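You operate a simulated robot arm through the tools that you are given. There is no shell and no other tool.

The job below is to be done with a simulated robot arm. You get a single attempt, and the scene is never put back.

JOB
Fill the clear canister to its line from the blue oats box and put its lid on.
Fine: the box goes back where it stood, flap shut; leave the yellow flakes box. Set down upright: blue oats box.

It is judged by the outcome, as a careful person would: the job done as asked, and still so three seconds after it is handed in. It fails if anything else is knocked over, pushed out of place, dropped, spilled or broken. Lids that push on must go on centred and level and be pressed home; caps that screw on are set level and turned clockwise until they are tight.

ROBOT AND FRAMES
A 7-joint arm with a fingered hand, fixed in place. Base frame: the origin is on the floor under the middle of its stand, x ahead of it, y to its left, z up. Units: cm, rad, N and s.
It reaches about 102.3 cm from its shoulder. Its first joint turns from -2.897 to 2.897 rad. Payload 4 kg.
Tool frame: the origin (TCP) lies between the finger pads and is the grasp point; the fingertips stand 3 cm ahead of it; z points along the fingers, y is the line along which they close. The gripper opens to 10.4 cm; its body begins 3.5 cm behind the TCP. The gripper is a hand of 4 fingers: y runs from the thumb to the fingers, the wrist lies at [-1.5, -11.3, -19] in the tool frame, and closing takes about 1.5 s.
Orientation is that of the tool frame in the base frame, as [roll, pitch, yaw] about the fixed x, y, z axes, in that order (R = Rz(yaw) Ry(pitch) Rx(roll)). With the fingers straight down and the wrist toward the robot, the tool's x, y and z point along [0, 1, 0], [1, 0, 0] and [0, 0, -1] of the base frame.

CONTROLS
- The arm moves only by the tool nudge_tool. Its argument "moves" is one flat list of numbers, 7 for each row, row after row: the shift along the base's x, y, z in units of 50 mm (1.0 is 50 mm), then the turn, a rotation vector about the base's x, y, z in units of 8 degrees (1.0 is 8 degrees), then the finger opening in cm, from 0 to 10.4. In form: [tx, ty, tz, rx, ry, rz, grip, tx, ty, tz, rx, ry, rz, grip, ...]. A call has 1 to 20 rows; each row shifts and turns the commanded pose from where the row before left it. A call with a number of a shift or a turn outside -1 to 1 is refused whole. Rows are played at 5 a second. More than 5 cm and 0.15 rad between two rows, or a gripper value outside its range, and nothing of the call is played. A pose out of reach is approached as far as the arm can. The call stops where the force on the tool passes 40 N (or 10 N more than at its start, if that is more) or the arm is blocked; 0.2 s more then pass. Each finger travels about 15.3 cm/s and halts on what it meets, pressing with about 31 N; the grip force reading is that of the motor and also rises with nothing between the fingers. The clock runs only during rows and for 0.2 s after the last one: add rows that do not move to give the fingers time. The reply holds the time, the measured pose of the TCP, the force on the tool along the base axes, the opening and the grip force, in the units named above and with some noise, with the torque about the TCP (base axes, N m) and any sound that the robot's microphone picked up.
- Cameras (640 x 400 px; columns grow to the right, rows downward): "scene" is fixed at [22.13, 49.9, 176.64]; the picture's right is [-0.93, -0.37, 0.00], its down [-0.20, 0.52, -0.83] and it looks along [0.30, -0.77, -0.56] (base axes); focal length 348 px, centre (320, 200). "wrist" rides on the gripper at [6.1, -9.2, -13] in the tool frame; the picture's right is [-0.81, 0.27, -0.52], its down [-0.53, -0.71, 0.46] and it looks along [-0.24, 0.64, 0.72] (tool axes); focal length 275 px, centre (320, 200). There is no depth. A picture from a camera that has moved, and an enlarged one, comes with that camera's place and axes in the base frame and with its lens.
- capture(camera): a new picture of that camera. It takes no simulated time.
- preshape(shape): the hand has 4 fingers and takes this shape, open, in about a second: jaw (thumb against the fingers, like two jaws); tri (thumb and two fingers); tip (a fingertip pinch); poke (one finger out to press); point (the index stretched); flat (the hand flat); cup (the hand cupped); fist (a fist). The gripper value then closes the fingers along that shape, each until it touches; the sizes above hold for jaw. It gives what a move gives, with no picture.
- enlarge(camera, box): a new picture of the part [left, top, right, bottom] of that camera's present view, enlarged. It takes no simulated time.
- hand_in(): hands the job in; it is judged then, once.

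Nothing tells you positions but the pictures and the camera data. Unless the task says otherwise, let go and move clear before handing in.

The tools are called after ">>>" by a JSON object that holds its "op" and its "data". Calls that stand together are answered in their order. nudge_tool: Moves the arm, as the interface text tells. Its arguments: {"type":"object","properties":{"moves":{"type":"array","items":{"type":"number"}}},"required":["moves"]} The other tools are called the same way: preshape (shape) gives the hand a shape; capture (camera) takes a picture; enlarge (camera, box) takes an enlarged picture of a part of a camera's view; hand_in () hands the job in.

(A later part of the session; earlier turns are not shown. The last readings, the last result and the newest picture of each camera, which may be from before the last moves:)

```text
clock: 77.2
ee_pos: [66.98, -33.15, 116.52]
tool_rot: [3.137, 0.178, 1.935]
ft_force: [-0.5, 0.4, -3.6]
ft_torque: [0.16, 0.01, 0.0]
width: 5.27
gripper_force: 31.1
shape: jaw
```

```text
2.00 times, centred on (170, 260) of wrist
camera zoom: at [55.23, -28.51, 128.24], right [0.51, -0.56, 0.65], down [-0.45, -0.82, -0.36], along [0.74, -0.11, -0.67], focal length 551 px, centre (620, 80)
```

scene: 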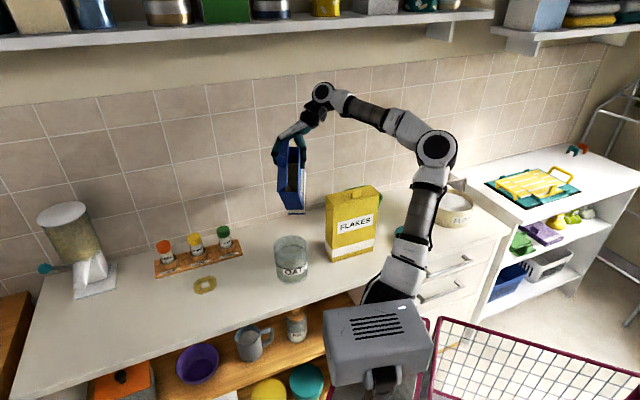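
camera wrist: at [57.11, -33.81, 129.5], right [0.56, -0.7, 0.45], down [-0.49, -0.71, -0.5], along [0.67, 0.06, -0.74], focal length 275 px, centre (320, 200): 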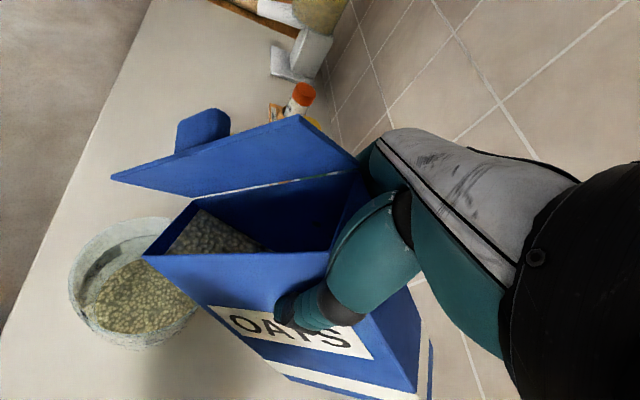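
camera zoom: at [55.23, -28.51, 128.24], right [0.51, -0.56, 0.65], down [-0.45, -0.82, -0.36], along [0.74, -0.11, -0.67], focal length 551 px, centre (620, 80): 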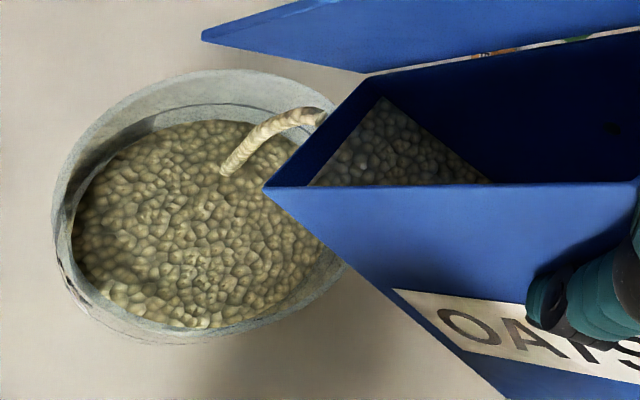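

About 1 cm to go.

>>> {"op": "nudge_tool", "data": {"moves": [-0.017, 0.045, 0.02, -0.175, -0.067, 0, 4.5, 0, 0, 0, 0, 0, 0, 4.5, 0, 0, 0, 0, 0, 0, 4.5, 0, 0, 0, 0, 0, 0, 4.5, 0, 0, 0, 0, 0, 0, 4.5]}}

>>> {"op": "enlarge", "data": {"camera": "scene", "box": [270, 230, 312, 288]}}

>>> {"op": "enlarge", "data": {"camera": "wrist", "box": [60, 160, 280, 360]}}

```text
clock: 78.4
ee_pos: [66.66, -32.92, 116.71]
tool_rot: [3.137, 0.204, 1.935]
ft_force: [-0.1, -0.1, -2.4]
ft_torque: [0.19, 0.04, 0.0]
width: 5.28
gripper_force: 30.5
shape: jaw
```

```text
6.90 times, centred on (291, 259) of scene
camera zoom: at [22.13, 49.9, 176.64], right [-0.93, -0.37, 0.0], down [-0.2, 0.52, -0.83], along [0.3, -0.77, -0.56], focal length 2397 px, centre (520, -207)
```

zoom: 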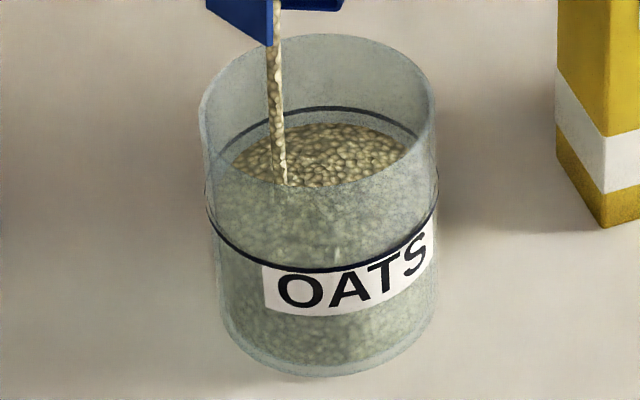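

```text
2.00 times, centred on (170, 260) of wrist
camera zoom: at [54.95, -28.06, 128.14], right [0.5, -0.55, 0.67], down [-0.45, -0.83, -0.34], along [0.74, -0.13, -0.66], focal length 551 px, centre (620, 80)
```

zoom: 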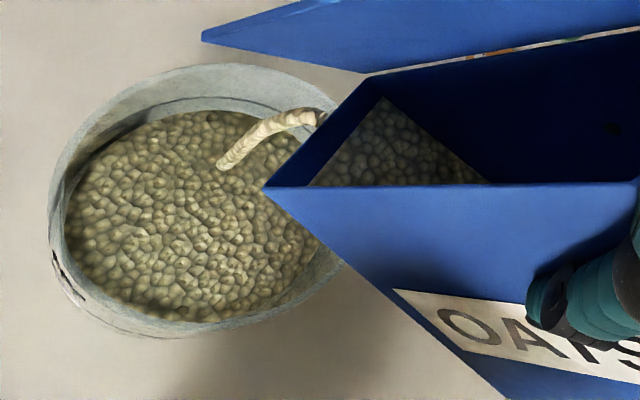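

>>> {"op": "nudge_tool", "data": {"moves": [0, 0, 0, 0, 0, 0, 4.5, 0, 0, 0, 0, 0, 0, 4.5, 0, 0, 0, 0, 0, 0, 4.5]}}

>>> {"op": "enlarge", "data": {"camera": "scene", "box": [276, 240, 306, 280]}}

>>> {"op": "enlarge", "data": {"camera": "wrist", "box": [60, 180, 200, 340]}}

```text
clock: 79.2
ee_pos: [66.69, -33.04, 116.6]
tool_rot: [3.137, 0.204, 1.935]
ft_force: [0.3, 0.3, -3.5]
ft_torque: [0.18, 0.01, -0.03]
width: 5.26
gripper_force: 31.1
shape: jaw
```

```text
10.00 times, centred on (291, 260) of scene
camera zoom: at [22.13, 49.9, 176.64], right [-0.93, -0.37, 0.0], down [-0.2, 0.52, -0.83], along [0.3, -0.77, -0.56], focal length 3476 px, centre (610, -400)
```

zoom: 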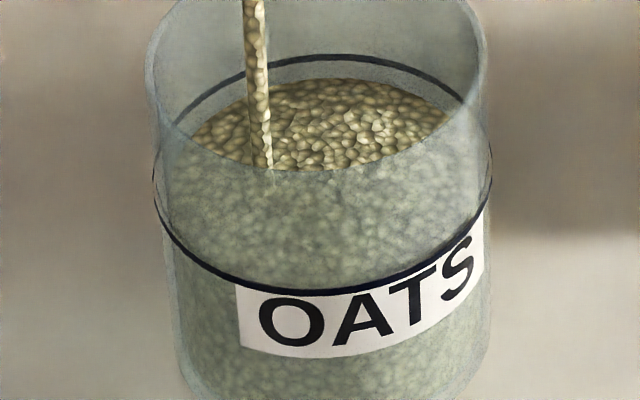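

```text
2.50 times, centred on (130, 260) of wrist
camera zoom: at [54.95, -28.07, 128.14], right [0.5, -0.55, 0.67], down [-0.45, -0.83, -0.34], along [0.74, -0.13, -0.66], focal length 688 px, centre (795, 50)
```

zoom: 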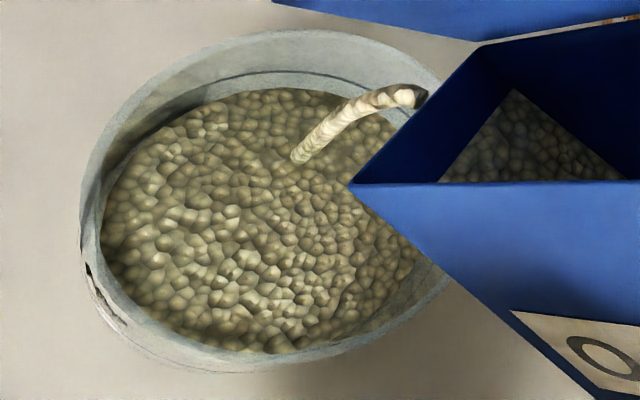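

>>> {"op": "nudge_tool", "data": {"moves": [-0.012, 0.03, 0.012, -0.117, -0.044, 0, 4.5, 0, 0, 0, 0, 0, 0, 4.5, 0, 0, 0, 0, 0, 0, 4.5]}}

>>> {"op": "enlarge", "data": {"camera": "scene", "box": [276, 240, 306, 280]}}

```text
clock: 80.0
ee_pos: [66.67, -33.04, 116.72]
tool_rot: [3.136, 0.221, 1.935]
ft_force: [0.8, 0.5, -3.4]
ft_torque: [0.16, 0.02, 0.02]
width: 5.27
gripper_force: 31.1
shape: jaw
```

```text
10.00 times, centred on (291, 260) of scene
camera zoom: at [22.13, 49.9, 176.64], right [-0.93, -0.37, 0.0], down [-0.2, 0.52, -0.83], along [0.3, -0.77, -0.56], focal length 3476 px, centre (610, -400)
```

zoom: 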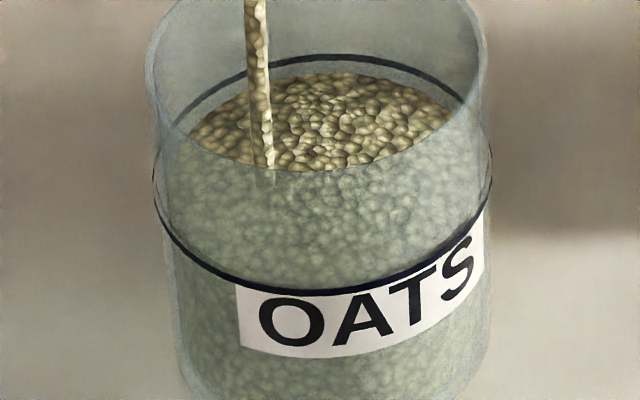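

>>> {"op": "nudge_tool", "data": {"moves": [0, 0, 0, 0, 0, 0, 4.5, 0, 0, 0, 0, 0, 0, 4.5, 0, 0, 0, 0, 0, 0, 4.5]}}

>>> {"op": "enlarge", "data": {"camera": "scene", "box": [276, 240, 306, 280]}}

>>> {"op": "enlarge", "data": {"camera": "wrist", "box": [60, 180, 200, 340]}}

```text
clock: 80.8
ee_pos: [66.7, -32.81, 116.69]
tool_rot: [3.137, 0.22, 1.935]
ft_force: [0.9, -0.9, -3.5]
ft_torque: [0.18, 0.04, 0.01]
width: 5.26
gripper_force: 31.4
shape: jaw
```

```text
10.00 times, centred on (291, 260) of scene
camera zoom: at [22.13, 49.9, 176.64], right [-0.93, -0.37, 0.0], down [-0.2, 0.52, -0.83], along [0.3, -0.77, -0.56], focal length 3476 px, centre (610, -400)
```

zoom: 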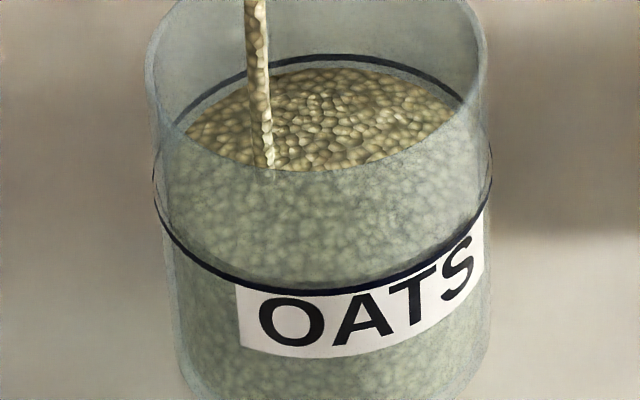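

```text
2.50 times, centred on (130, 260) of wrist
camera zoom: at [54.79, -27.73, 128.1], right [0.49, -0.54, 0.68], down [-0.44, -0.83, -0.33], along [0.75, -0.14, -0.65], focal length 688 px, centre (795, 50)
```

zoom: 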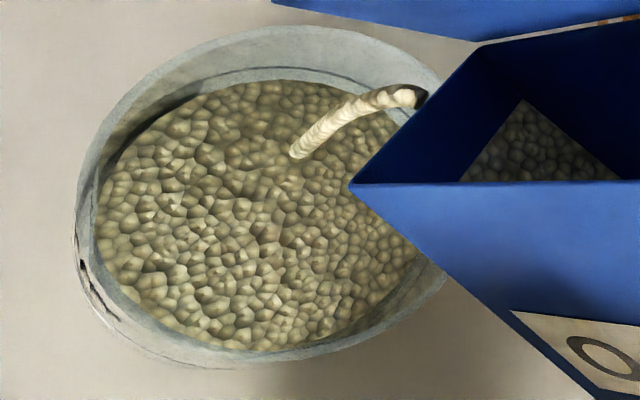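

The level is just under the line. I'll give it a brief moment more, then tilt back to stop the flow.

>>> {"op": "nudge_tool", "data": {"moves": [0, 0, 0, 0, 0, 0, 4.5, 0.0994, -0.262, 0, 0.935, 0.355, 0, 4.5, 0.087, -0.23, 0, 0.935, 0.355, 0, 4.5, 0.072, -0.19, 0, 0.935, 0.355, 0, 4.5, 0, 0, 0, 0, 0, 0, 4.5]}}

>>> {"op": "enlarge", "data": {"camera": "scene", "box": [276, 240, 306, 280]}}

>>> {"op": "enlarge", "data": {"camera": "scene", "box": [240, 150, 350, 300]}}

>>> {"op": "capture", "data": {"camera": "wrist"}}

```text
clock: 82.0
ee_pos: [67.89, -36.29, 116.55]
tool_rot: [3.135, -0.2, 1.935]
ft_force: [0.0, 0.5, -3.8]
ft_torque: [0.08, -0.01, -0.03]
width: 5.3
gripper_force: 30.7
shape: jaw
```

```text
10.00 times, centred on (291, 260) of scene
camera zoom: at [22.13, 49.9, 176.64], right [-0.93, -0.37, 0.0], down [-0.2, 0.52, -0.83], along [0.3, -0.77, -0.56], focal length 3476 px, centre (610, -400)
```

zoom: 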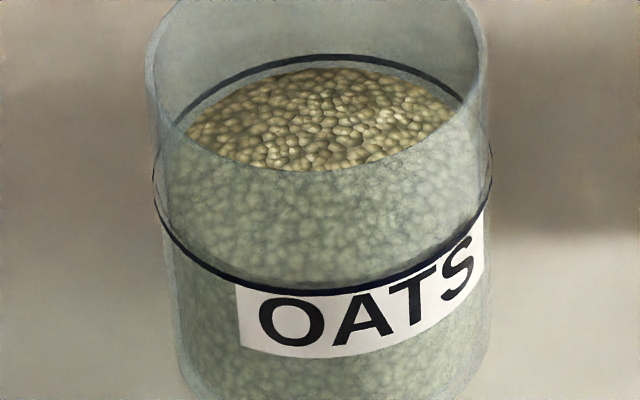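

```text
2.67 times, centred on (295, 225) of scene
camera zoom: at [22.13, 49.9, 176.64], right [-0.93, -0.37, 0.0], down [-0.2, 0.52, -0.83], along [0.3, -0.77, -0.56], focal length 927 px, centre (387, 133)
```

zoom: 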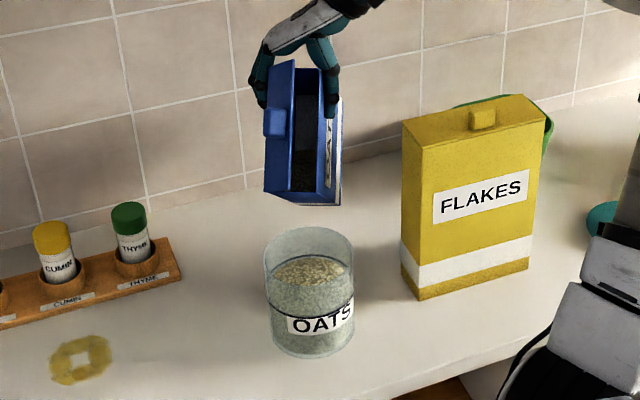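

```text
taken
camera wrist: at [58.03, -36.24, 130.52], right [0.57, -0.74, 0.35], down [-0.51, -0.66, -0.56], along [0.64, 0.14, -0.76], focal length 275 px, centre (320, 200)
```

wrist: 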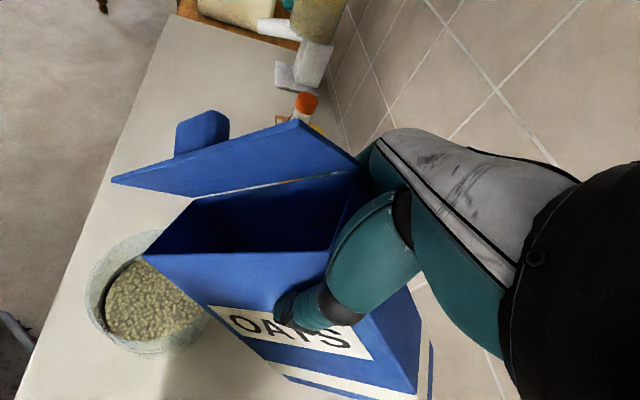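

>>> {"op": "enlarge", "data": {"camera": "scene", "box": [280, 255, 304, 275]}}

>>> {"op": "enlarge", "data": {"camera": "scene", "box": [278, 240, 304, 256]}}

>>> {"op": "enlarge", "data": {"camera": "wrist", "box": [70, 210, 230, 370]}}

```text
16.00 times, centred on (292, 265) of scene
camera zoom: at [22.13, 49.9, 176.64], right [-0.93, -0.37, 0.0], down [-0.2, 0.52, -0.83], along [0.3, -0.77, -0.56], focal length 5561 px, centre (768, -840)
```

zoom: 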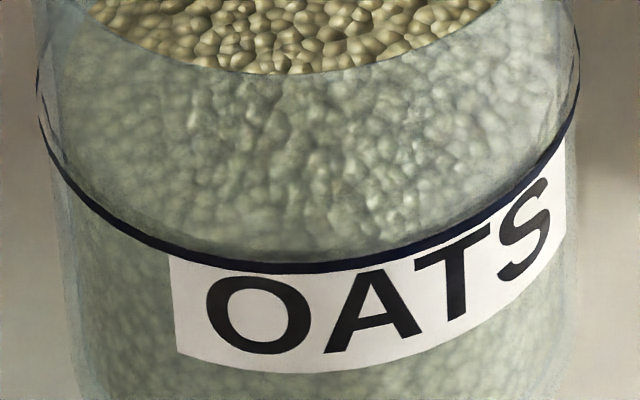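

```text
16.00 times, centred on (291, 248) of scene
camera zoom: at [22.13, 49.9, 176.64], right [-0.93, -0.37, 0.0], down [-0.2, 0.52, -0.83], along [0.3, -0.77, -0.56], focal length 5561 px, centre (784, -568)
```

zoom: 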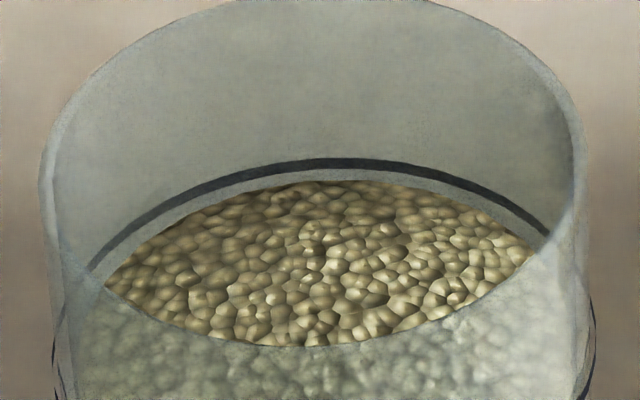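

```text
2.50 times, centred on (150, 290) of wrist
camera zoom: at [58.03, -36.24, 130.52], right [0.57, -0.74, 0.35], down [-0.51, -0.66, -0.56], along [0.64, 0.14, -0.76], focal length 688 px, centre (745, -25)
```

zoom: 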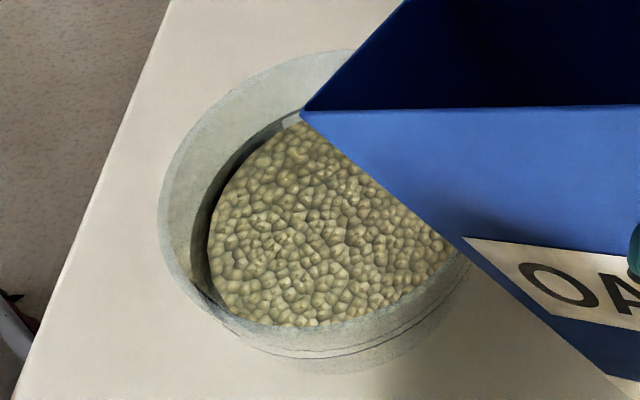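

The level is at the line, within about 1–2 mm, and the flow has stopped with nothing spilled. Now I'll carry the box back along the reverse path.

>>> {"op": "nudge_tool", "data": {"moves": [0, 0, 0.4, 0, 0, 0, 4.5, -0.061, -0.048, 0.4, 0.36, 0.137, 0, 4.5, -0.061, -0.048, 0.4, 0.36, 0.137, 0, 4.5, -0.061, -0.048, 0.4, 0.36, 0.137, 0, 4.5, -0.061, -0.048, 0.26, 0.36, 0.137, 0, 4.5, 0.18, 0.358, 0, 0.358, 0.112, -0.677, 4.5, 0.18, 0.358, 0, 0.367, 0.077, -0.677, 4.5, 0.18, 0.358, 0, 0.373, 0.042, -0.677, 4.5, 0.18, 0.358, 0, 0.375, 0.007, -0.677, 4.5, 0.18, 0.358, 0, 0.374, -0.029, -0.677, 4.5, 0.18, 0.358, 0, 0.37, -0.064, -0.677, 4.5, 0, 0, 0, 0, 0, 0, 4.5]}}

>>> {"op": "capture", "data": {"camera": "scene"}}

```text
clock: 84.6
ee_pos: [71.88, -26.29, 125.81]
tool_rot: [3.132, -0.73, 1.368]
ft_force: [-0.1, 0.6, -2.7]
ft_torque: [-0.08, -0.01, -0.03]
width: 5.27
gripper_force: 31.4
shape: jaw
```

```text
taken
```

scene: 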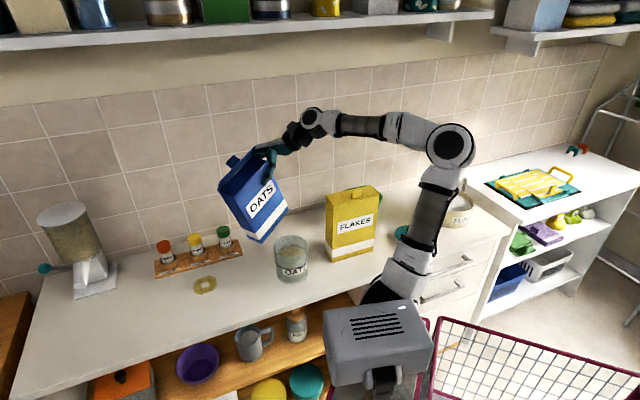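

>>> {"op": "nudge_tool", "data": {"moves": [0.18, 0.358, 0, 0.362, -0.098, -0.677, 4.5, 0.18, 0.358, 0, 0.351, -0.132, -0.677, 4.5, 0.18, 0.358, 0, 0.337, -0.164, -0.677, 4.5, 0.18, 0.358, 0, 0.32, -0.196, -0.677, 4.5, 0.18, 0.358, 0, 0.3, -0.225, -0.677, 4.5, 0.18, 0.358, 0, 0.278, -0.252, -0.677, 4.5, 0, 0, 0, 0, 0, 0, 4.5]}}

>>> {"op": "capture", "data": {"camera": "scene"}}

>>> {"op": "enlarge", "data": {"camera": "scene", "box": [140, 140, 300, 280]}}

```text
clock: 86.2
ee_pos: [77.5, -15.58, 126.12]
tool_rot: [3.121, -1.042, 0.808]
ft_force: [-1.2, 0.1, -2.6]
ft_torque: [-0.1, 0.05, 0.01]
width: 5.26
gripper_force: 30.9
shape: jaw
```

```text
taken
```

scene: 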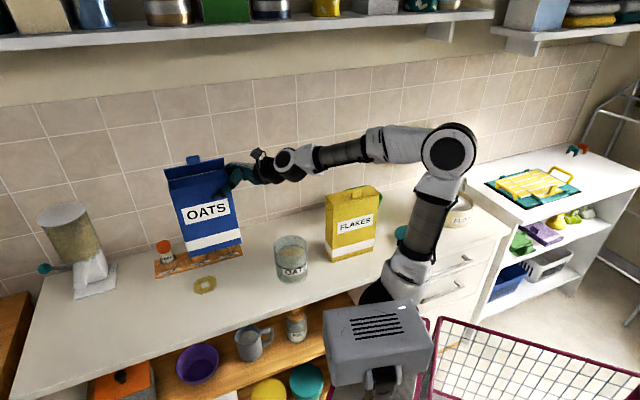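

```text
2.86 times, centred on (220, 210) of scene
camera zoom: at [22.13, 49.9, 176.64], right [-0.93, -0.37, 0.0], down [-0.2, 0.52, -0.83], along [0.3, -0.77, -0.56], focal length 993 px, centre (606, 171)
```

zoom: 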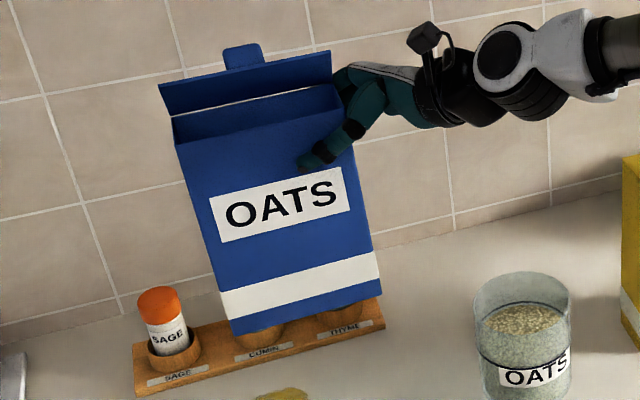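

>>> {"op": "enlarge", "data": {"camera": "scene", "box": [155, 145, 260, 265]}}

>>> {"op": "enlarge", "data": {"camera": "wrist", "box": [100, 100, 440, 400]}}

```text
3.33 times, centred on (208, 205) of scene
camera zoom: at [22.13, 49.9, 176.64], right [-0.93, -0.37, 0.0], down [-0.2, 0.52, -0.83], along [0.3, -0.77, -0.56], focal length 1158 px, centre (695, 183)
```

zoom: 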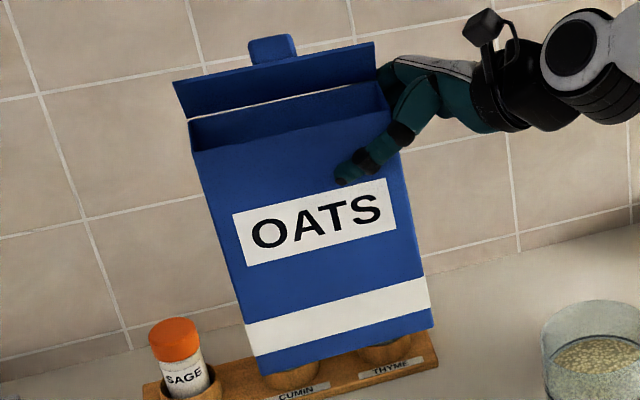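

```text
1.33 times, centred on (270, 250) of wrist
camera zoom: at [65.1, -14.74, 137.96], right [-0.4, -0.8, -0.44], down [-0.41, 0.59, -0.7], along [0.82, -0.1, -0.57], focal length 367 px, centre (387, 133)
```

zoom: 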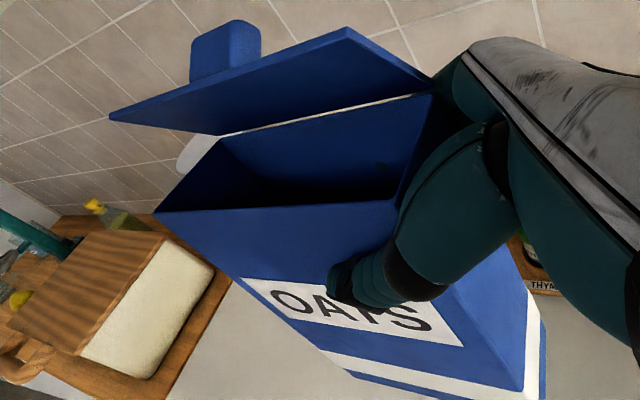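

The box is back upright over its spot with no slip. I'll lower to just above the counter and compare with the original footprint before setting it down.

>>> {"op": "nudge_tool", "data": {"moves": [0.01, -0.01, -0.4, 0, 0, 0, 4.5, 0.01, -0.01, -0.5, 0, 0, 0, 4.5, 0.01, -0.01, -0.6, 0, 0, 0, 4.5, 0.01, -0.01, -0.6, 0, 0, 0, 4.5, 0.01, -0.01, -0.6, 0, 0, 0, 4.5, 0, 0, -0.5, 0, 0, 0, 4.5, 0, 0, -0.3, 0, 0, 0, 4.5, 0, 0, 0, 0, 0, 0, 4.5]}}

>>> {"op": "enlarge", "data": {"camera": "scene", "box": [140, 170, 300, 310]}}

```text
clock: 88.0
ee_pos: [77.62, -16.09, 108.36]
tool_rot: [3.121, -1.042, 0.808]
ft_force: [-0.2, 0.5, -2.2]
ft_torque: [-0.13, 0.09, -0.01]
width: 5.27
gripper_force: 31.4
shape: jaw
```

```text
2.86 times, centred on (220, 240) of scene
camera zoom: at [22.13, 49.9, 176.64], right [-0.93, -0.37, 0.0], down [-0.2, 0.52, -0.83], along [0.3, -0.77, -0.56], focal length 993 px, centre (606, 86)
```

zoom: 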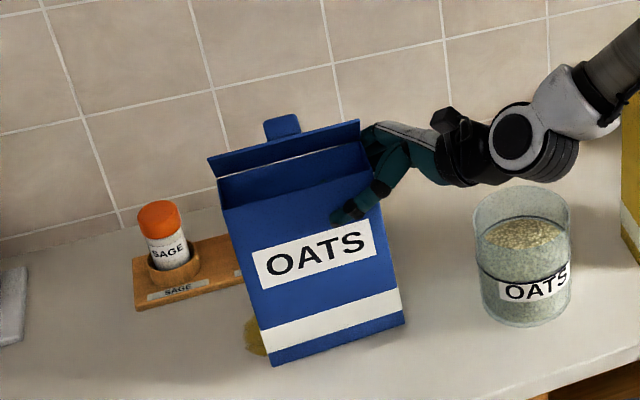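

>>> {"op": "nudge_tool", "data": {"moves": [0.106, -0.053, 0, 0, 0, 0, 4.5, 0.106, -0.053, 0, 0, 0, 0, 4.5, 0.106, -0.053, -0.1, 0, 0, 0, 4.5, 0, 0, 0, 0, 0, 0, 4.5]}}

>>> {"op": "enlarge", "data": {"camera": "scene", "box": [140, 170, 300, 310]}}

```text
clock: 89.0
ee_pos: [79.26, -16.88, 107.93]
tool_rot: [3.12, -1.042, 0.808]
ft_force: [-0.5, -0.2, -3.5]
ft_torque: [-0.07, 0.09, -0.01]
width: 5.27
gripper_force: 31.6
shape: jaw
```

```text
2.86 times, centred on (220, 240) of scene
camera zoom: at [22.13, 49.9, 176.64], right [-0.93, -0.37, 0.0], down [-0.2, 0.52, -0.83], along [0.3, -0.77, -0.56], focal length 993 px, centre (606, 86)
```

zoom: 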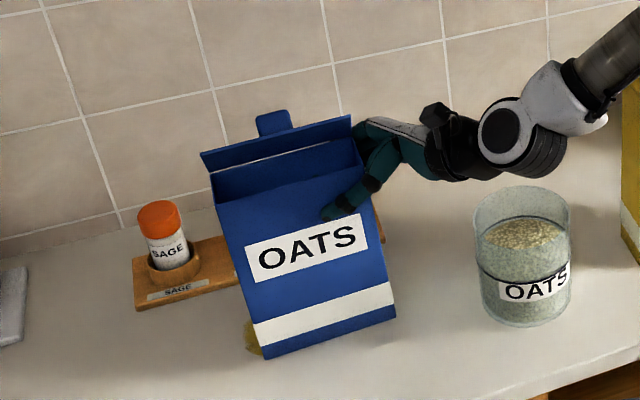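

>>> {"op": "nudge_tool", "data": {"moves": [0, 0, -0.08, 0, 0, 0, 4.5, 0, 0, -0.08, 0, 0, 0, 4.5, 0, 0, -0.05, 0, 0, 0, 4.5, 0, 0, 0, 0, 0, 0, 4.5]}}

>>> {"op": "enlarge", "data": {"camera": "scene", "box": [140, 170, 300, 310]}}

```text
clock: 90.0
ee_pos: [79.26, -16.8, 106.97]
tool_rot: [3.121, -1.042, 0.809]
ft_force: [-0.2, -0.6, -0.4]
ft_torque: [-0.06, -0.05, -0.03]
width: 5.28
gripper_force: 31.2
shape: jaw
```

```text
2.86 times, centred on (220, 240) of scene
camera zoom: at [22.13, 49.9, 176.64], right [-0.93, -0.37, 0.0], down [-0.2, 0.52, -0.83], along [0.3, -0.77, -0.56], focal length 993 px, centre (606, 86)
```

zoom: 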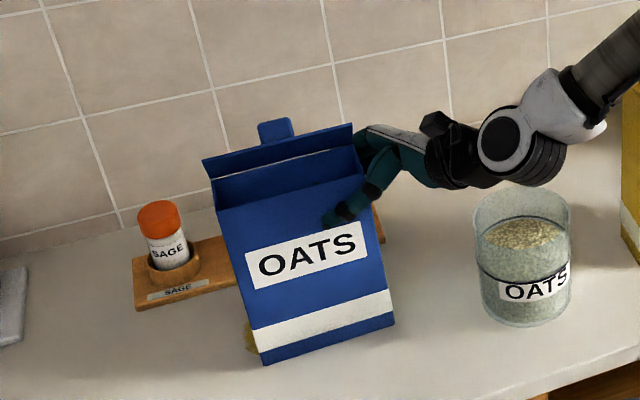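

Contact with the counter, about 1 cm too far back. I'll lift slightly, bring it forward 0.8 cm and set it down.

>>> {"op": "nudge_tool", "data": {"moves": [0, 0, 0.08, 0, 0, 0, 4.5, -0.06, 0.06, 0.02, 0, 0, 0, 4.5, -0.055, 0.055, 0, 0, 0, 0, 4.5, 0, 0, -0.06, 0, 0, 0, 4.5, 0, 0, -0.05, 0, 0, 0, 4.5, 0, 0, 0, 0, 0, 0, 4.5]}}

>>> {"op": "enlarge", "data": {"camera": "scene", "box": [140, 170, 300, 310]}}

```text
clock: 91.4
ee_pos: [78.62, -16.25, 106.73]
tool_rot: [3.12, -1.041, 0.808]
ft_force: [-1.2, -0.4, 0.9]
ft_torque: [0.01, -0.04, -0.02]
width: 5.28
gripper_force: 30.9
shape: jaw
```

```text
2.86 times, centred on (220, 240) of scene
camera zoom: at [22.13, 49.9, 176.64], right [-0.93, -0.37, 0.0], down [-0.2, 0.52, -0.83], along [0.3, -0.77, -0.56], focal length 993 px, centre (606, 86)
```

zoom: 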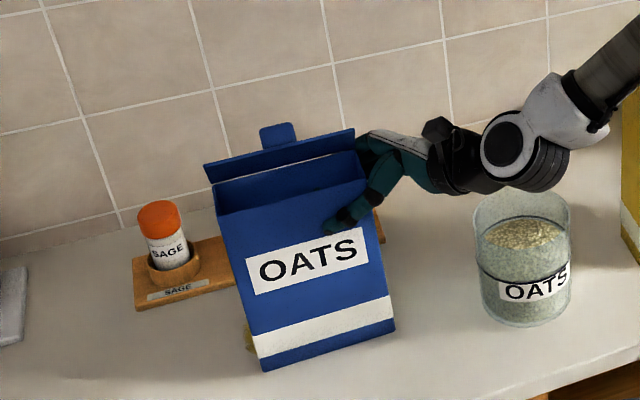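

The footprint matches the original. Releasing slowly and backing out.

>>> {"op": "nudge_tool", "data": {"moves": [0, 0, 0, 0, 0, 0, 5.6, 0, 0, 0, 0, 0, 0, 6.2, 0, 0, 0, 0, 0, 0, 7.2, 0, 0, 0, 0, 0, 0, 8.5, 0, 0, 0, 0, 0, 0, 10.4, 0, 0, 0, 0, 0, 0, 10.4]}}

>>> {"op": "enlarge", "data": {"camera": "scene", "box": [140, 170, 300, 310]}}

>>> {"op": "capture", "data": {"camera": "wrist"}}

```text
clock: 92.8
ee_pos: [78.71, -16.09, 106.93]
tool_rot: [3.122, -1.041, 0.809]
ft_force: [0.2, -1.0, 0.0]
ft_torque: [0.03, 0.02, -0.04]
width: 10.37
gripper_force: 0.0
shape: jaw
```

```text
2.86 times, centred on (220, 240) of scene
camera zoom: at [22.13, 49.9, 176.64], right [-0.93, -0.37, 0.0], down [-0.2, 0.52, -0.83], along [0.3, -0.77, -0.56], focal length 993 px, centre (606, 86)
```

zoom: 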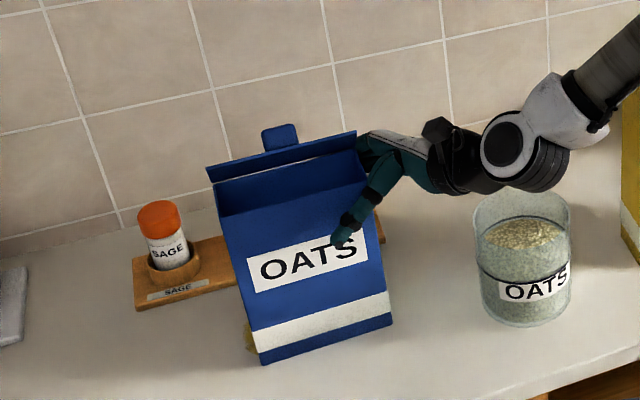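

```text
taken
camera wrist: at [66.24, -15.31, 118.6], right [-0.4, -0.8, -0.44], down [-0.42, 0.59, -0.7], along [0.82, -0.1, -0.57], focal length 275 px, centre (320, 200)
```

wrist: 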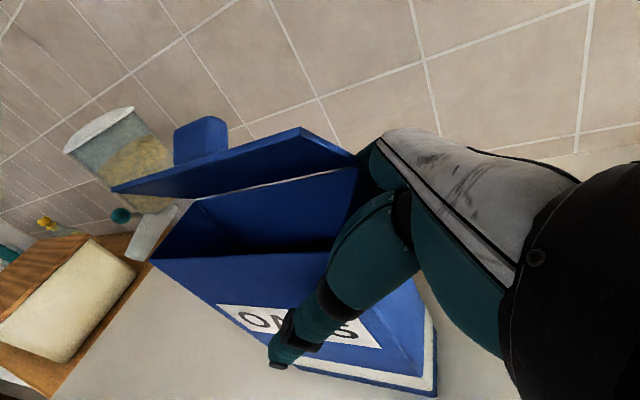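

The box slid back about 1 cm on release, still close to its place. I'll back the hand out and then measure properly.

>>> {"op": "nudge_tool", "data": {"moves": [-0.153, -0.153, 0.125, 0, 0, 0, 10.4, -0.153, -0.153, 0.125, 0, 0, 0, 10.4, -0.153, -0.153, 0.125, 0, 0, 0, 10.4, -0.153, -0.153, 0.125, 0, 0, 0, 10.4, -0.12, -0.12, 0.3, 0, 0, 0, 10.4, -0.12, -0.12, 0.4, 0, 0, 0, 10.4, -0.05, -0.05, 0.5, 0, 0, 0, 10.4, 0, 0, 0.5, 0, 0, 0, 10.4, 0, 0, 0.5, 0, 0, 0, 10.4]}}

>>> {"op": "enlarge", "data": {"camera": "scene", "box": [140, 170, 300, 310]}}

>>> {"op": "capture", "data": {"camera": "scene"}}

>>> {"op": "capture", "data": {"camera": "wrist"}}

```text
clock: 94.8
ee_pos: [74.08, -20.56, 120.38]
tool_rot: [3.124, -1.042, 0.807]
ft_force: [0.4, -0.4, -0.5]
ft_torque: [0.03, 0.01, 0.01]
width: 10.39
gripper_force: 0.0
shape: jaw
```

```text
2.86 times, centred on (220, 240) of scene
camera zoom: at [22.13, 49.9, 176.64], right [-0.93, -0.37, 0.0], down [-0.2, 0.52, -0.83], along [0.3, -0.77, -0.56], focal length 993 px, centre (606, 86)
```

zoom: 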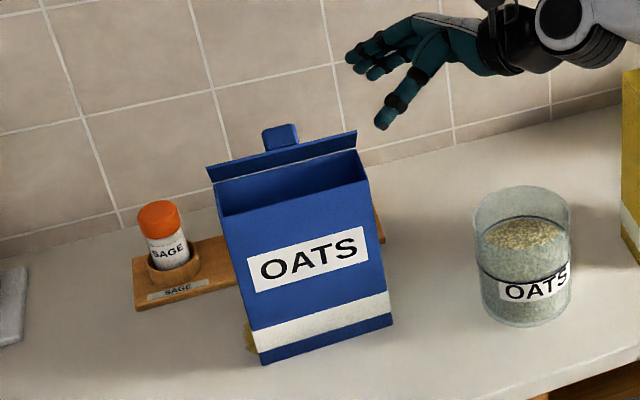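

```text
taken
```

scene: 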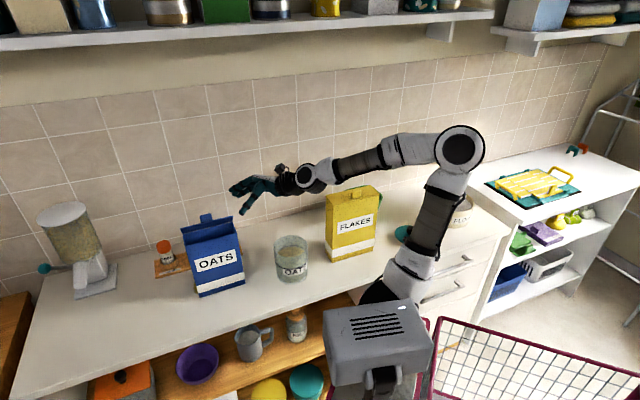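

```text
taken
camera wrist: at [61.69, -19.65, 131.97], right [-0.4, -0.8, -0.44], down [-0.42, 0.59, -0.7], along [0.82, -0.1, -0.57], focal length 275 px, centre (320, 200)
```

wrist: 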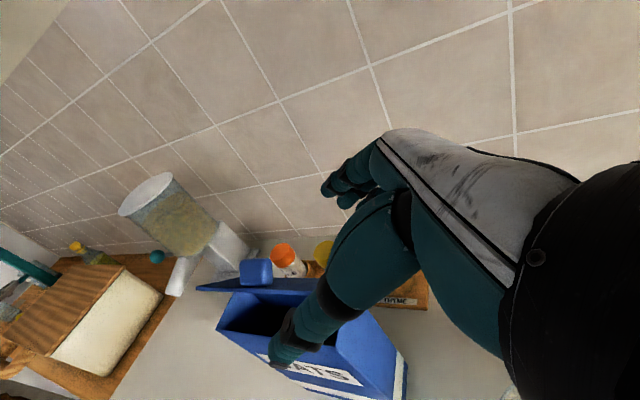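

The box stands within about 1.4 cm of its original footprint with the flap still half open. Next I'll bring the hand above it, close the fingertips into a pinch, and press the tab straight down to shut the flap.

>>> {"op": "nudge_tool", "data": {"moves": [0, 0, 0.5, 0, 0, 0, 10.4, 0.188, 0.188, 0.15, -0.663, 0.663, 0, 10.4, 0.188, 0.188, 0.15, -0.663, 0.663, 0, 10.4, 0.188, 0.188, 0.15, -0.663, 0.663, 0, 10.4, 0.188, 0.188, 0.15, -0.663, 0.663, 0, 10.4, 0.188, 0.188, 0.15, -0.663, 0.663, 0, 10.4, 0.188, 0.188, 0.15, -0.663, 0.663, 0, 10.4, 0.188, 0.188, 0.15, -0.663, 0.663, 0, 10.4, 0.188, 0.188, 0.15, -0.663, 0.663, 0, 10.4]}}

>>> {"op": "preshape", "data": {"shape": "tip"}}

>>> {"op": "nudge_tool", "data": {"moves": [0, 0, 0, 0, 0, 0, 5, 0, 0, 0, 0, 0, 0, 0, 0, 0, 0, 0, 0, 0, 0, 0, 0, 0, 0, 0, 0, 0, 0, 0, 0, 0, 0, 0, 0]}}

>>> {"op": "capture", "data": {"camera": "wrist"}}

>>> {"op": "enlarge", "data": {"camera": "scene", "box": [160, 130, 280, 300]}}

```text
clock: 96.8
ee_pos: [81.74, -13.06, 128.89]
tool_rot: [3.141, 0.008, 0.796]
ft_force: [-1.3, 0.4, 0.2]
ft_torque: [0.03, -0.02, -0.01]
width: 10.38
gripper_force: 0.1
shape: jaw
```

```text
clock: 97.7
ee_pos: [81.64, -13.02, 128.74]
tool_rot: [-3.141, 0.004, 0.798]
ft_force: [0.1, 0.2, 0.9]
ft_torque: [-0.02, 0.03, 0.0]
width: 10.4
gripper_force: 0.0
shape: tip
```

```text
clock: 98.9
ee_pos: [81.65, -13.01, 128.79]
tool_rot: [-3.141, 0.005, 0.798]
ft_force: [-0.8, 0.4, 1.1]
ft_torque: [-0.03, 0.03, 0.0]
width: 0.0
gripper_force: 30.7
shape: tip
```

```text
taken
camera wrist: at [79.4, -2.05, 141.85], right [-0.37, -0.77, 0.52], down [-0.88, 0.12, -0.45], along [0.29, -0.63, -0.72], focal length 275 px, centre (320, 200)
```

wrist: 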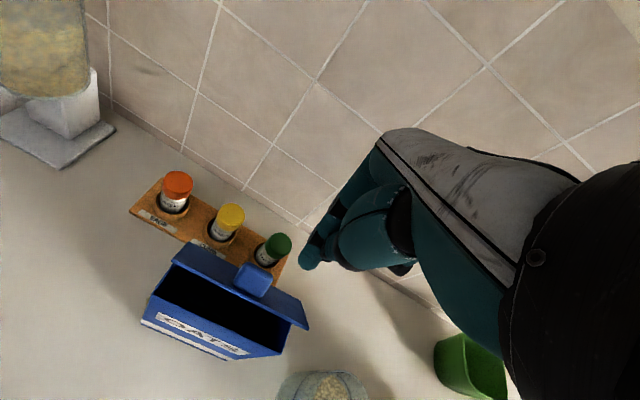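

```text
2.35 times, centred on (220, 215) of scene
camera zoom: at [22.13, 49.9, 176.64], right [-0.93, -0.37, 0.0], down [-0.2, 0.52, -0.83], along [0.3, -0.77, -0.56], focal length 818 px, centre (555, 165)
```

zoom: 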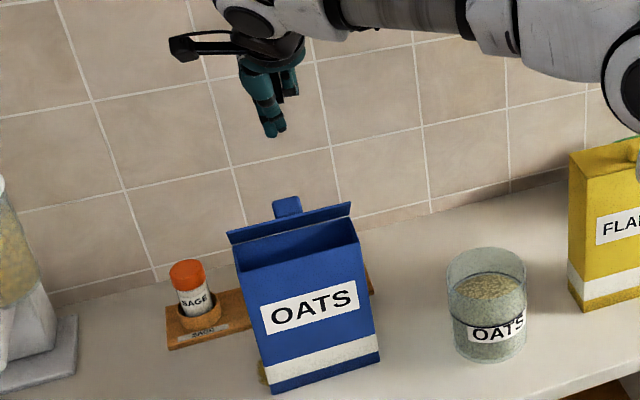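

>>> {"op": "enlarge", "data": {"camera": "wrist", "box": [130, 220, 350, 370]}}

```text
2.67 times, centred on (240, 295) of wrist
camera zoom: at [79.4, -2.05, 141.85], right [-0.37, -0.77, 0.52], down [-0.88, 0.12, -0.45], along [0.29, -0.63, -0.72], focal length 734 px, centre (533, -53)
```

zoom: 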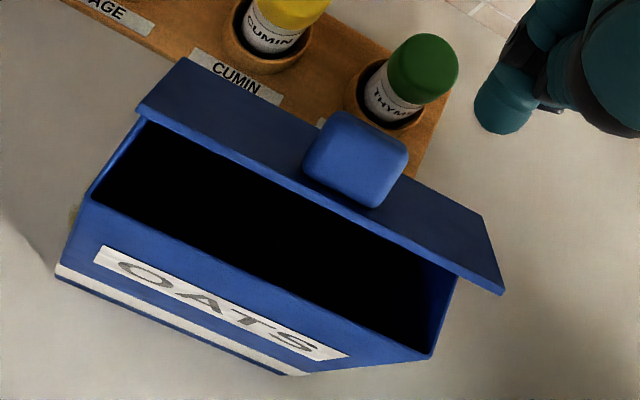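

The flap is at about 53°. I'll descend onto it and press gradually.

>>> {"op": "nudge_tool", "data": {"moves": [0, 0, -0.5, 0, 0, 0, 0, 0, 0, -0.5, 0, 0, 0, 0, 0, 0, -0.5, 0, 0, 0, 0, 0, 0, -0.45, 0, 0, 0, 0, 0, 0, 0, 0, 0, 0, 0]}}

>>> {"op": "enlarge", "data": {"camera": "scene", "box": [170, 170, 270, 260]}}

>>> {"op": "enlarge", "data": {"camera": "wrist", "box": [180, 180, 400, 360]}}

```text
clock: 100.1
ee_pos: [81.71, -13.06, 119.08]
tool_rot: [3.141, 0.004, 0.797]
ft_force: [0.4, 0.4, -0.1]
ft_torque: [0.01, 0.0, 0.01]
width: 0.0
gripper_force: 31.1
shape: tip
```

```text
4.44 times, centred on (220, 215) of scene
camera zoom: at [22.13, 49.9, 176.64], right [-0.93, -0.37, 0.0], down [-0.2, 0.52, -0.83], along [0.3, -0.77, -0.56], focal length 1545 px, centre (764, 133)
```

zoom: 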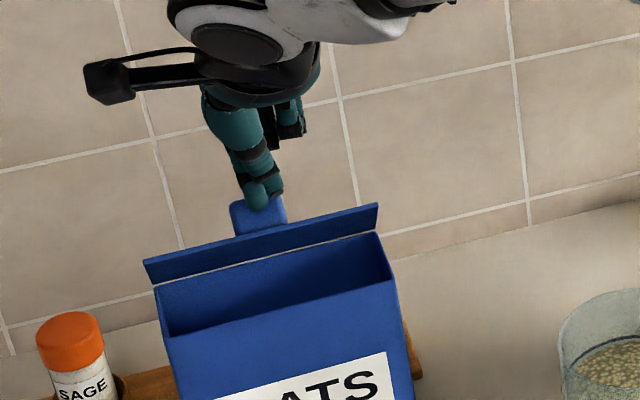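

```text
2.22 times, centred on (290, 270) of wrist
camera zoom: at [79.46, -2.09, 132.1], right [-0.37, -0.77, 0.52], down [-0.88, 0.12, -0.45], along [0.29, -0.63, -0.72], focal length 612 px, centre (387, 44)
```

zoom: 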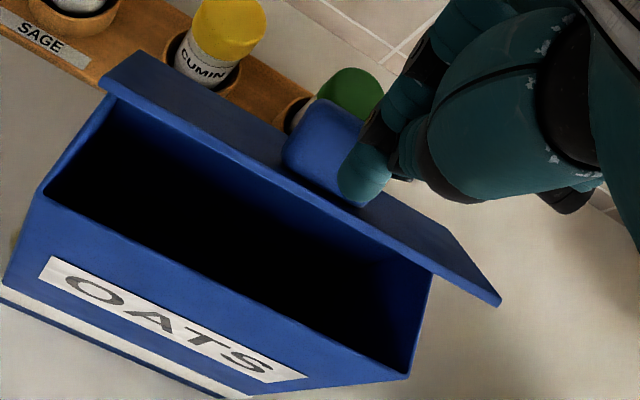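

>>> {"op": "nudge_tool", "data": {"moves": [-0.013, 0.013, -0.08, 0, 0, 0, 0, -0.013, 0.013, -0.08, 0, 0, 0, 0, -0.013, 0.013, -0.08, 0, 0, 0, 0, -0.013, 0.013, -0.08, 0, 0, 0, 0, -0.013, 0.013, -0.08, 0, 0, 0, 0]}}

>>> {"op": "enlarge", "data": {"camera": "scene", "box": [170, 170, 270, 260]}}

>>> {"op": "enlarge", "data": {"camera": "scene", "box": [140, 170, 300, 310]}}

```text
clock: 101.3
ee_pos: [81.37, -12.82, 117.23]
tool_rot: [3.141, 0.005, 0.798]
ft_force: [0.8, -0.9, 1.1]
ft_torque: [-0.01, 0.0, -0.01]
width: 0.0
gripper_force: 31.4
shape: tip
```

```text
4.44 times, centred on (220, 215) of scene
camera zoom: at [22.13, 49.9, 176.64], right [-0.93, -0.37, 0.0], down [-0.2, 0.52, -0.83], along [0.3, -0.77, -0.56], focal length 1545 px, centre (764, 133)
```

zoom: 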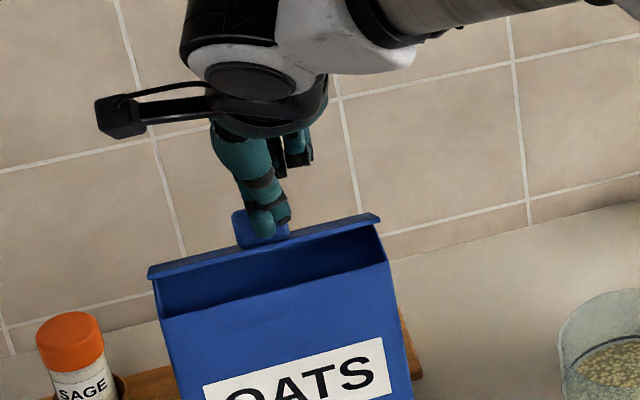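

```text
2.86 times, centred on (220, 240) of scene
camera zoom: at [22.13, 49.9, 176.64], right [-0.93, -0.37, 0.0], down [-0.2, 0.52, -0.83], along [0.3, -0.77, -0.56], focal length 993 px, centre (606, 86)
```

zoom: 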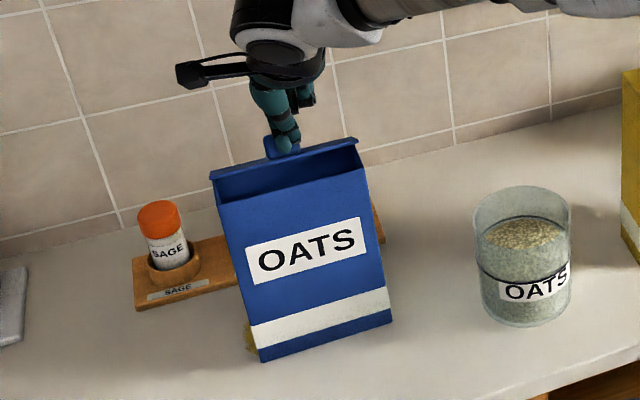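

>>> {"op": "enlarge", "data": {"camera": "scene", "box": [185, 205, 255, 305]}}

>>> {"op": "capture", "data": {"camera": "wrist"}}

```text
4.00 times, centred on (220, 255) of scene
camera zoom: at [22.13, 49.9, 176.64], right [-0.93, -0.37, 0.0], down [-0.2, 0.52, -0.83], along [0.3, -0.77, -0.56], focal length 1390 px, centre (720, -20)
```

zoom: 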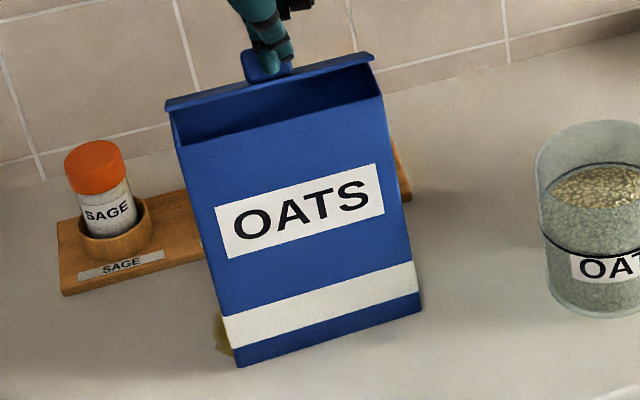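

```text
taken
camera wrist: at [79.08, -1.82, 130.19], right [-0.37, -0.77, 0.52], down [-0.88, 0.12, -0.45], along [0.29, -0.63, -0.72], focal length 275 px, centre (320, 200)
```

wrist: 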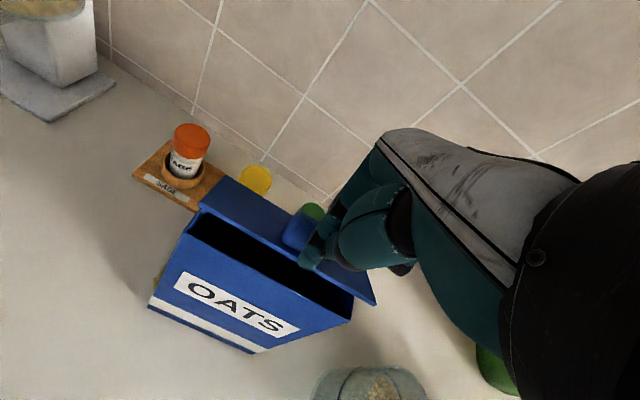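

The pinch is wedged against the tab's front face and is tipping the box back slightly. I'll lift off immediately and press on the flap's front edge beside the tab instead.

>>> {"op": "nudge_tool", "data": {"moves": [0, 0, 0.15, 0, 0, 0, 0, 0, 0, 0.25, 0, 0, 0, 0, 0, 0, 0.3, 0, 0, 0, 0, 0, 0, 0, 0, 0, 0, 0]}}

>>> {"op": "enlarge", "data": {"camera": "scene", "box": [140, 170, 300, 310]}}

>>> {"op": "enlarge", "data": {"camera": "scene", "box": [170, 190, 270, 260]}}

```text
clock: 102.3
ee_pos: [81.27, -12.84, 120.76]
tool_rot: [3.142, 0.007, 0.796]
ft_force: [0.4, -0.6, 0.3]
ft_torque: [-0.01, -0.05, 0.02]
width: 0.0
gripper_force: 31.4
shape: tip
```

```text
2.86 times, centred on (220, 240) of scene
camera zoom: at [22.13, 49.9, 176.64], right [-0.93, -0.37, 0.0], down [-0.2, 0.52, -0.83], along [0.3, -0.77, -0.56], focal length 993 px, centre (606, 86)
```

zoom: 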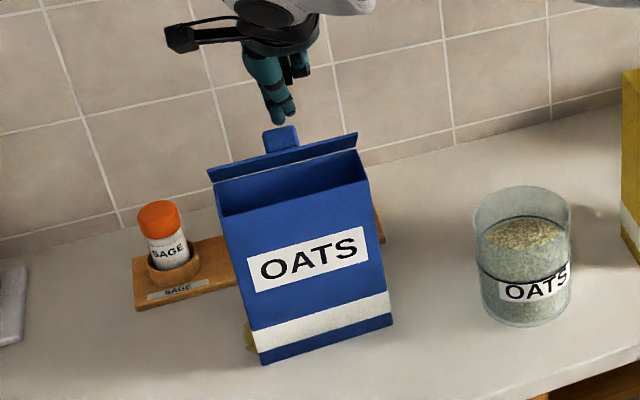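

```text
5.71 times, centred on (220, 225) of scene
camera zoom: at [22.13, 49.9, 176.64], right [-0.93, -0.37, 0.0], down [-0.2, 0.52, -0.83], along [0.3, -0.77, -0.56], focal length 1986 px, centre (891, 57)
```

zoom: 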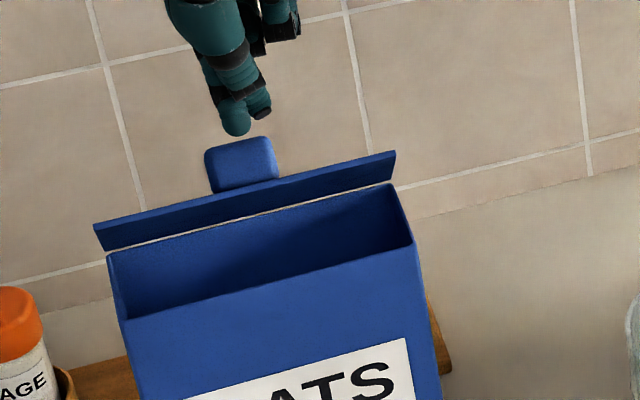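

The box settled back upright. I'll shift beside the tab, over the flap's front edge, and press straight down.

>>> {"op": "nudge_tool", "data": {"moves": [0.172, 0.262, 0.1, 0, 0, 0, 0, 0.172, 0.262, 0, 0, 0, 0, 0, 0.172, 0.262, 0, 0, 0, 0, 0, 0, 0, -0.25, 0, 0, 0, 0, 0, 0, -0.25, 0, 0, 0, 0, 0, 0, 0, 0, 0, 0, 0]}}

>>> {"op": "enlarge", "data": {"camera": "scene", "box": [170, 180, 270, 260]}}

>>> {"op": "enlarge", "data": {"camera": "wrist", "box": [180, 180, 400, 360]}}

```text
clock: 103.7
ee_pos: [83.97, -8.96, 118.67]
tool_rot: [3.14, 0.005, 0.798]
ft_force: [0.2, 0.3, 0.5]
ft_torque: [0.03, 0.03, 0.01]
width: 0.04
gripper_force: 31.5
shape: tip
```

```text
5.00 times, centred on (220, 220) of scene
camera zoom: at [22.13, 49.9, 176.64], right [-0.93, -0.37, 0.0], down [-0.2, 0.52, -0.83], along [0.3, -0.77, -0.56], focal length 1738 px, centre (820, 100)
```

zoom: 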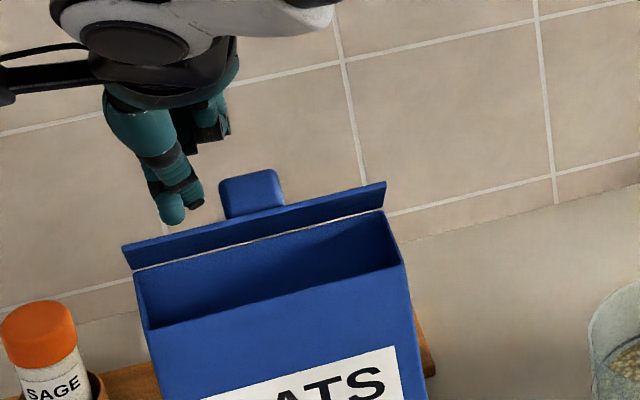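

```text
2.22 times, centred on (290, 270) of wrist
camera zoom: at [81.62, 2.03, 131.77], right [-0.37, -0.77, 0.52], down [-0.88, 0.12, -0.45], along [0.29, -0.63, -0.72], focal length 612 px, centre (387, 44)
```

zoom: 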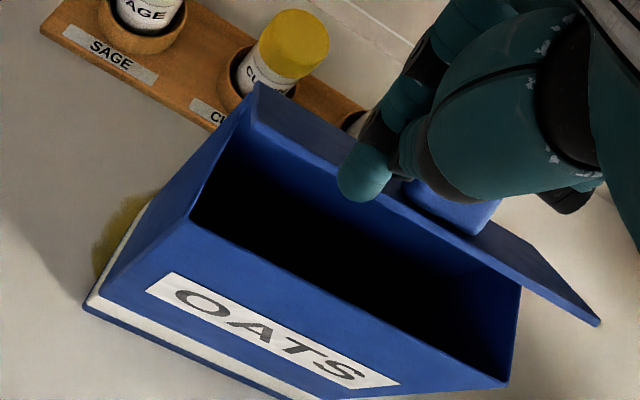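

>>> {"op": "nudge_tool", "data": {"moves": [0, 0, -0.08, 0, 0, 0, 0, -0.012, 0.012, -0.08, 0, 0, 0, 0, -0.012, 0.012, -0.08, 0, 0, 0, 0, -0.012, 0.012, -0.08, 0, 0, 0, 0, -0.012, 0.012, -0.08, 0, 0, 0, 0]}}

>>> {"op": "enlarge", "data": {"camera": "scene", "box": [140, 170, 300, 310]}}

>>> {"op": "enlarge", "data": {"camera": "wrist", "box": [180, 180, 400, 360]}}

```text
clock: 104.9
ee_pos: [83.77, -8.74, 116.57]
tool_rot: [3.141, 0.004, 0.798]
ft_force: [-0.3, -0.4, 0.1]
ft_torque: [-0.02, 0.03, -0.03]
width: 0.02
gripper_force: 30.4
shape: tip
```

```text
2.86 times, centred on (220, 240) of scene
camera zoom: at [22.13, 49.9, 176.64], right [-0.93, -0.37, 0.0], down [-0.2, 0.52, -0.83], along [0.3, -0.77, -0.56], focal length 993 px, centre (606, 86)
```

zoom: 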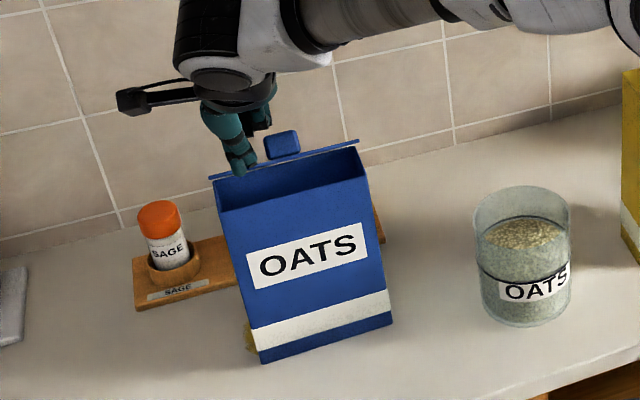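

```text
2.22 times, centred on (290, 270) of wrist
camera zoom: at [81.43, 2.38, 129.62], right [-0.37, -0.77, 0.52], down [-0.88, 0.12, -0.45], along [0.29, -0.63, -0.72], focal length 612 px, centre (387, 44)
```

zoom: 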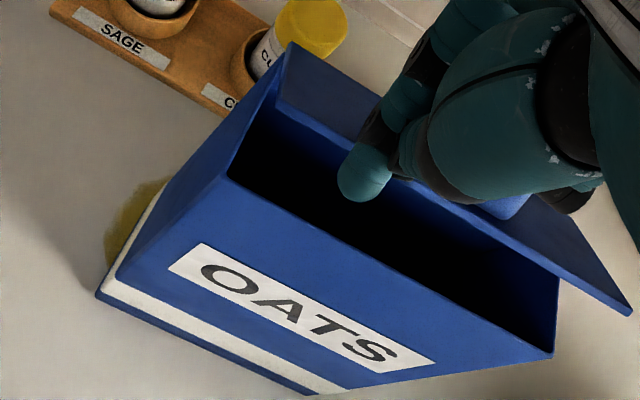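

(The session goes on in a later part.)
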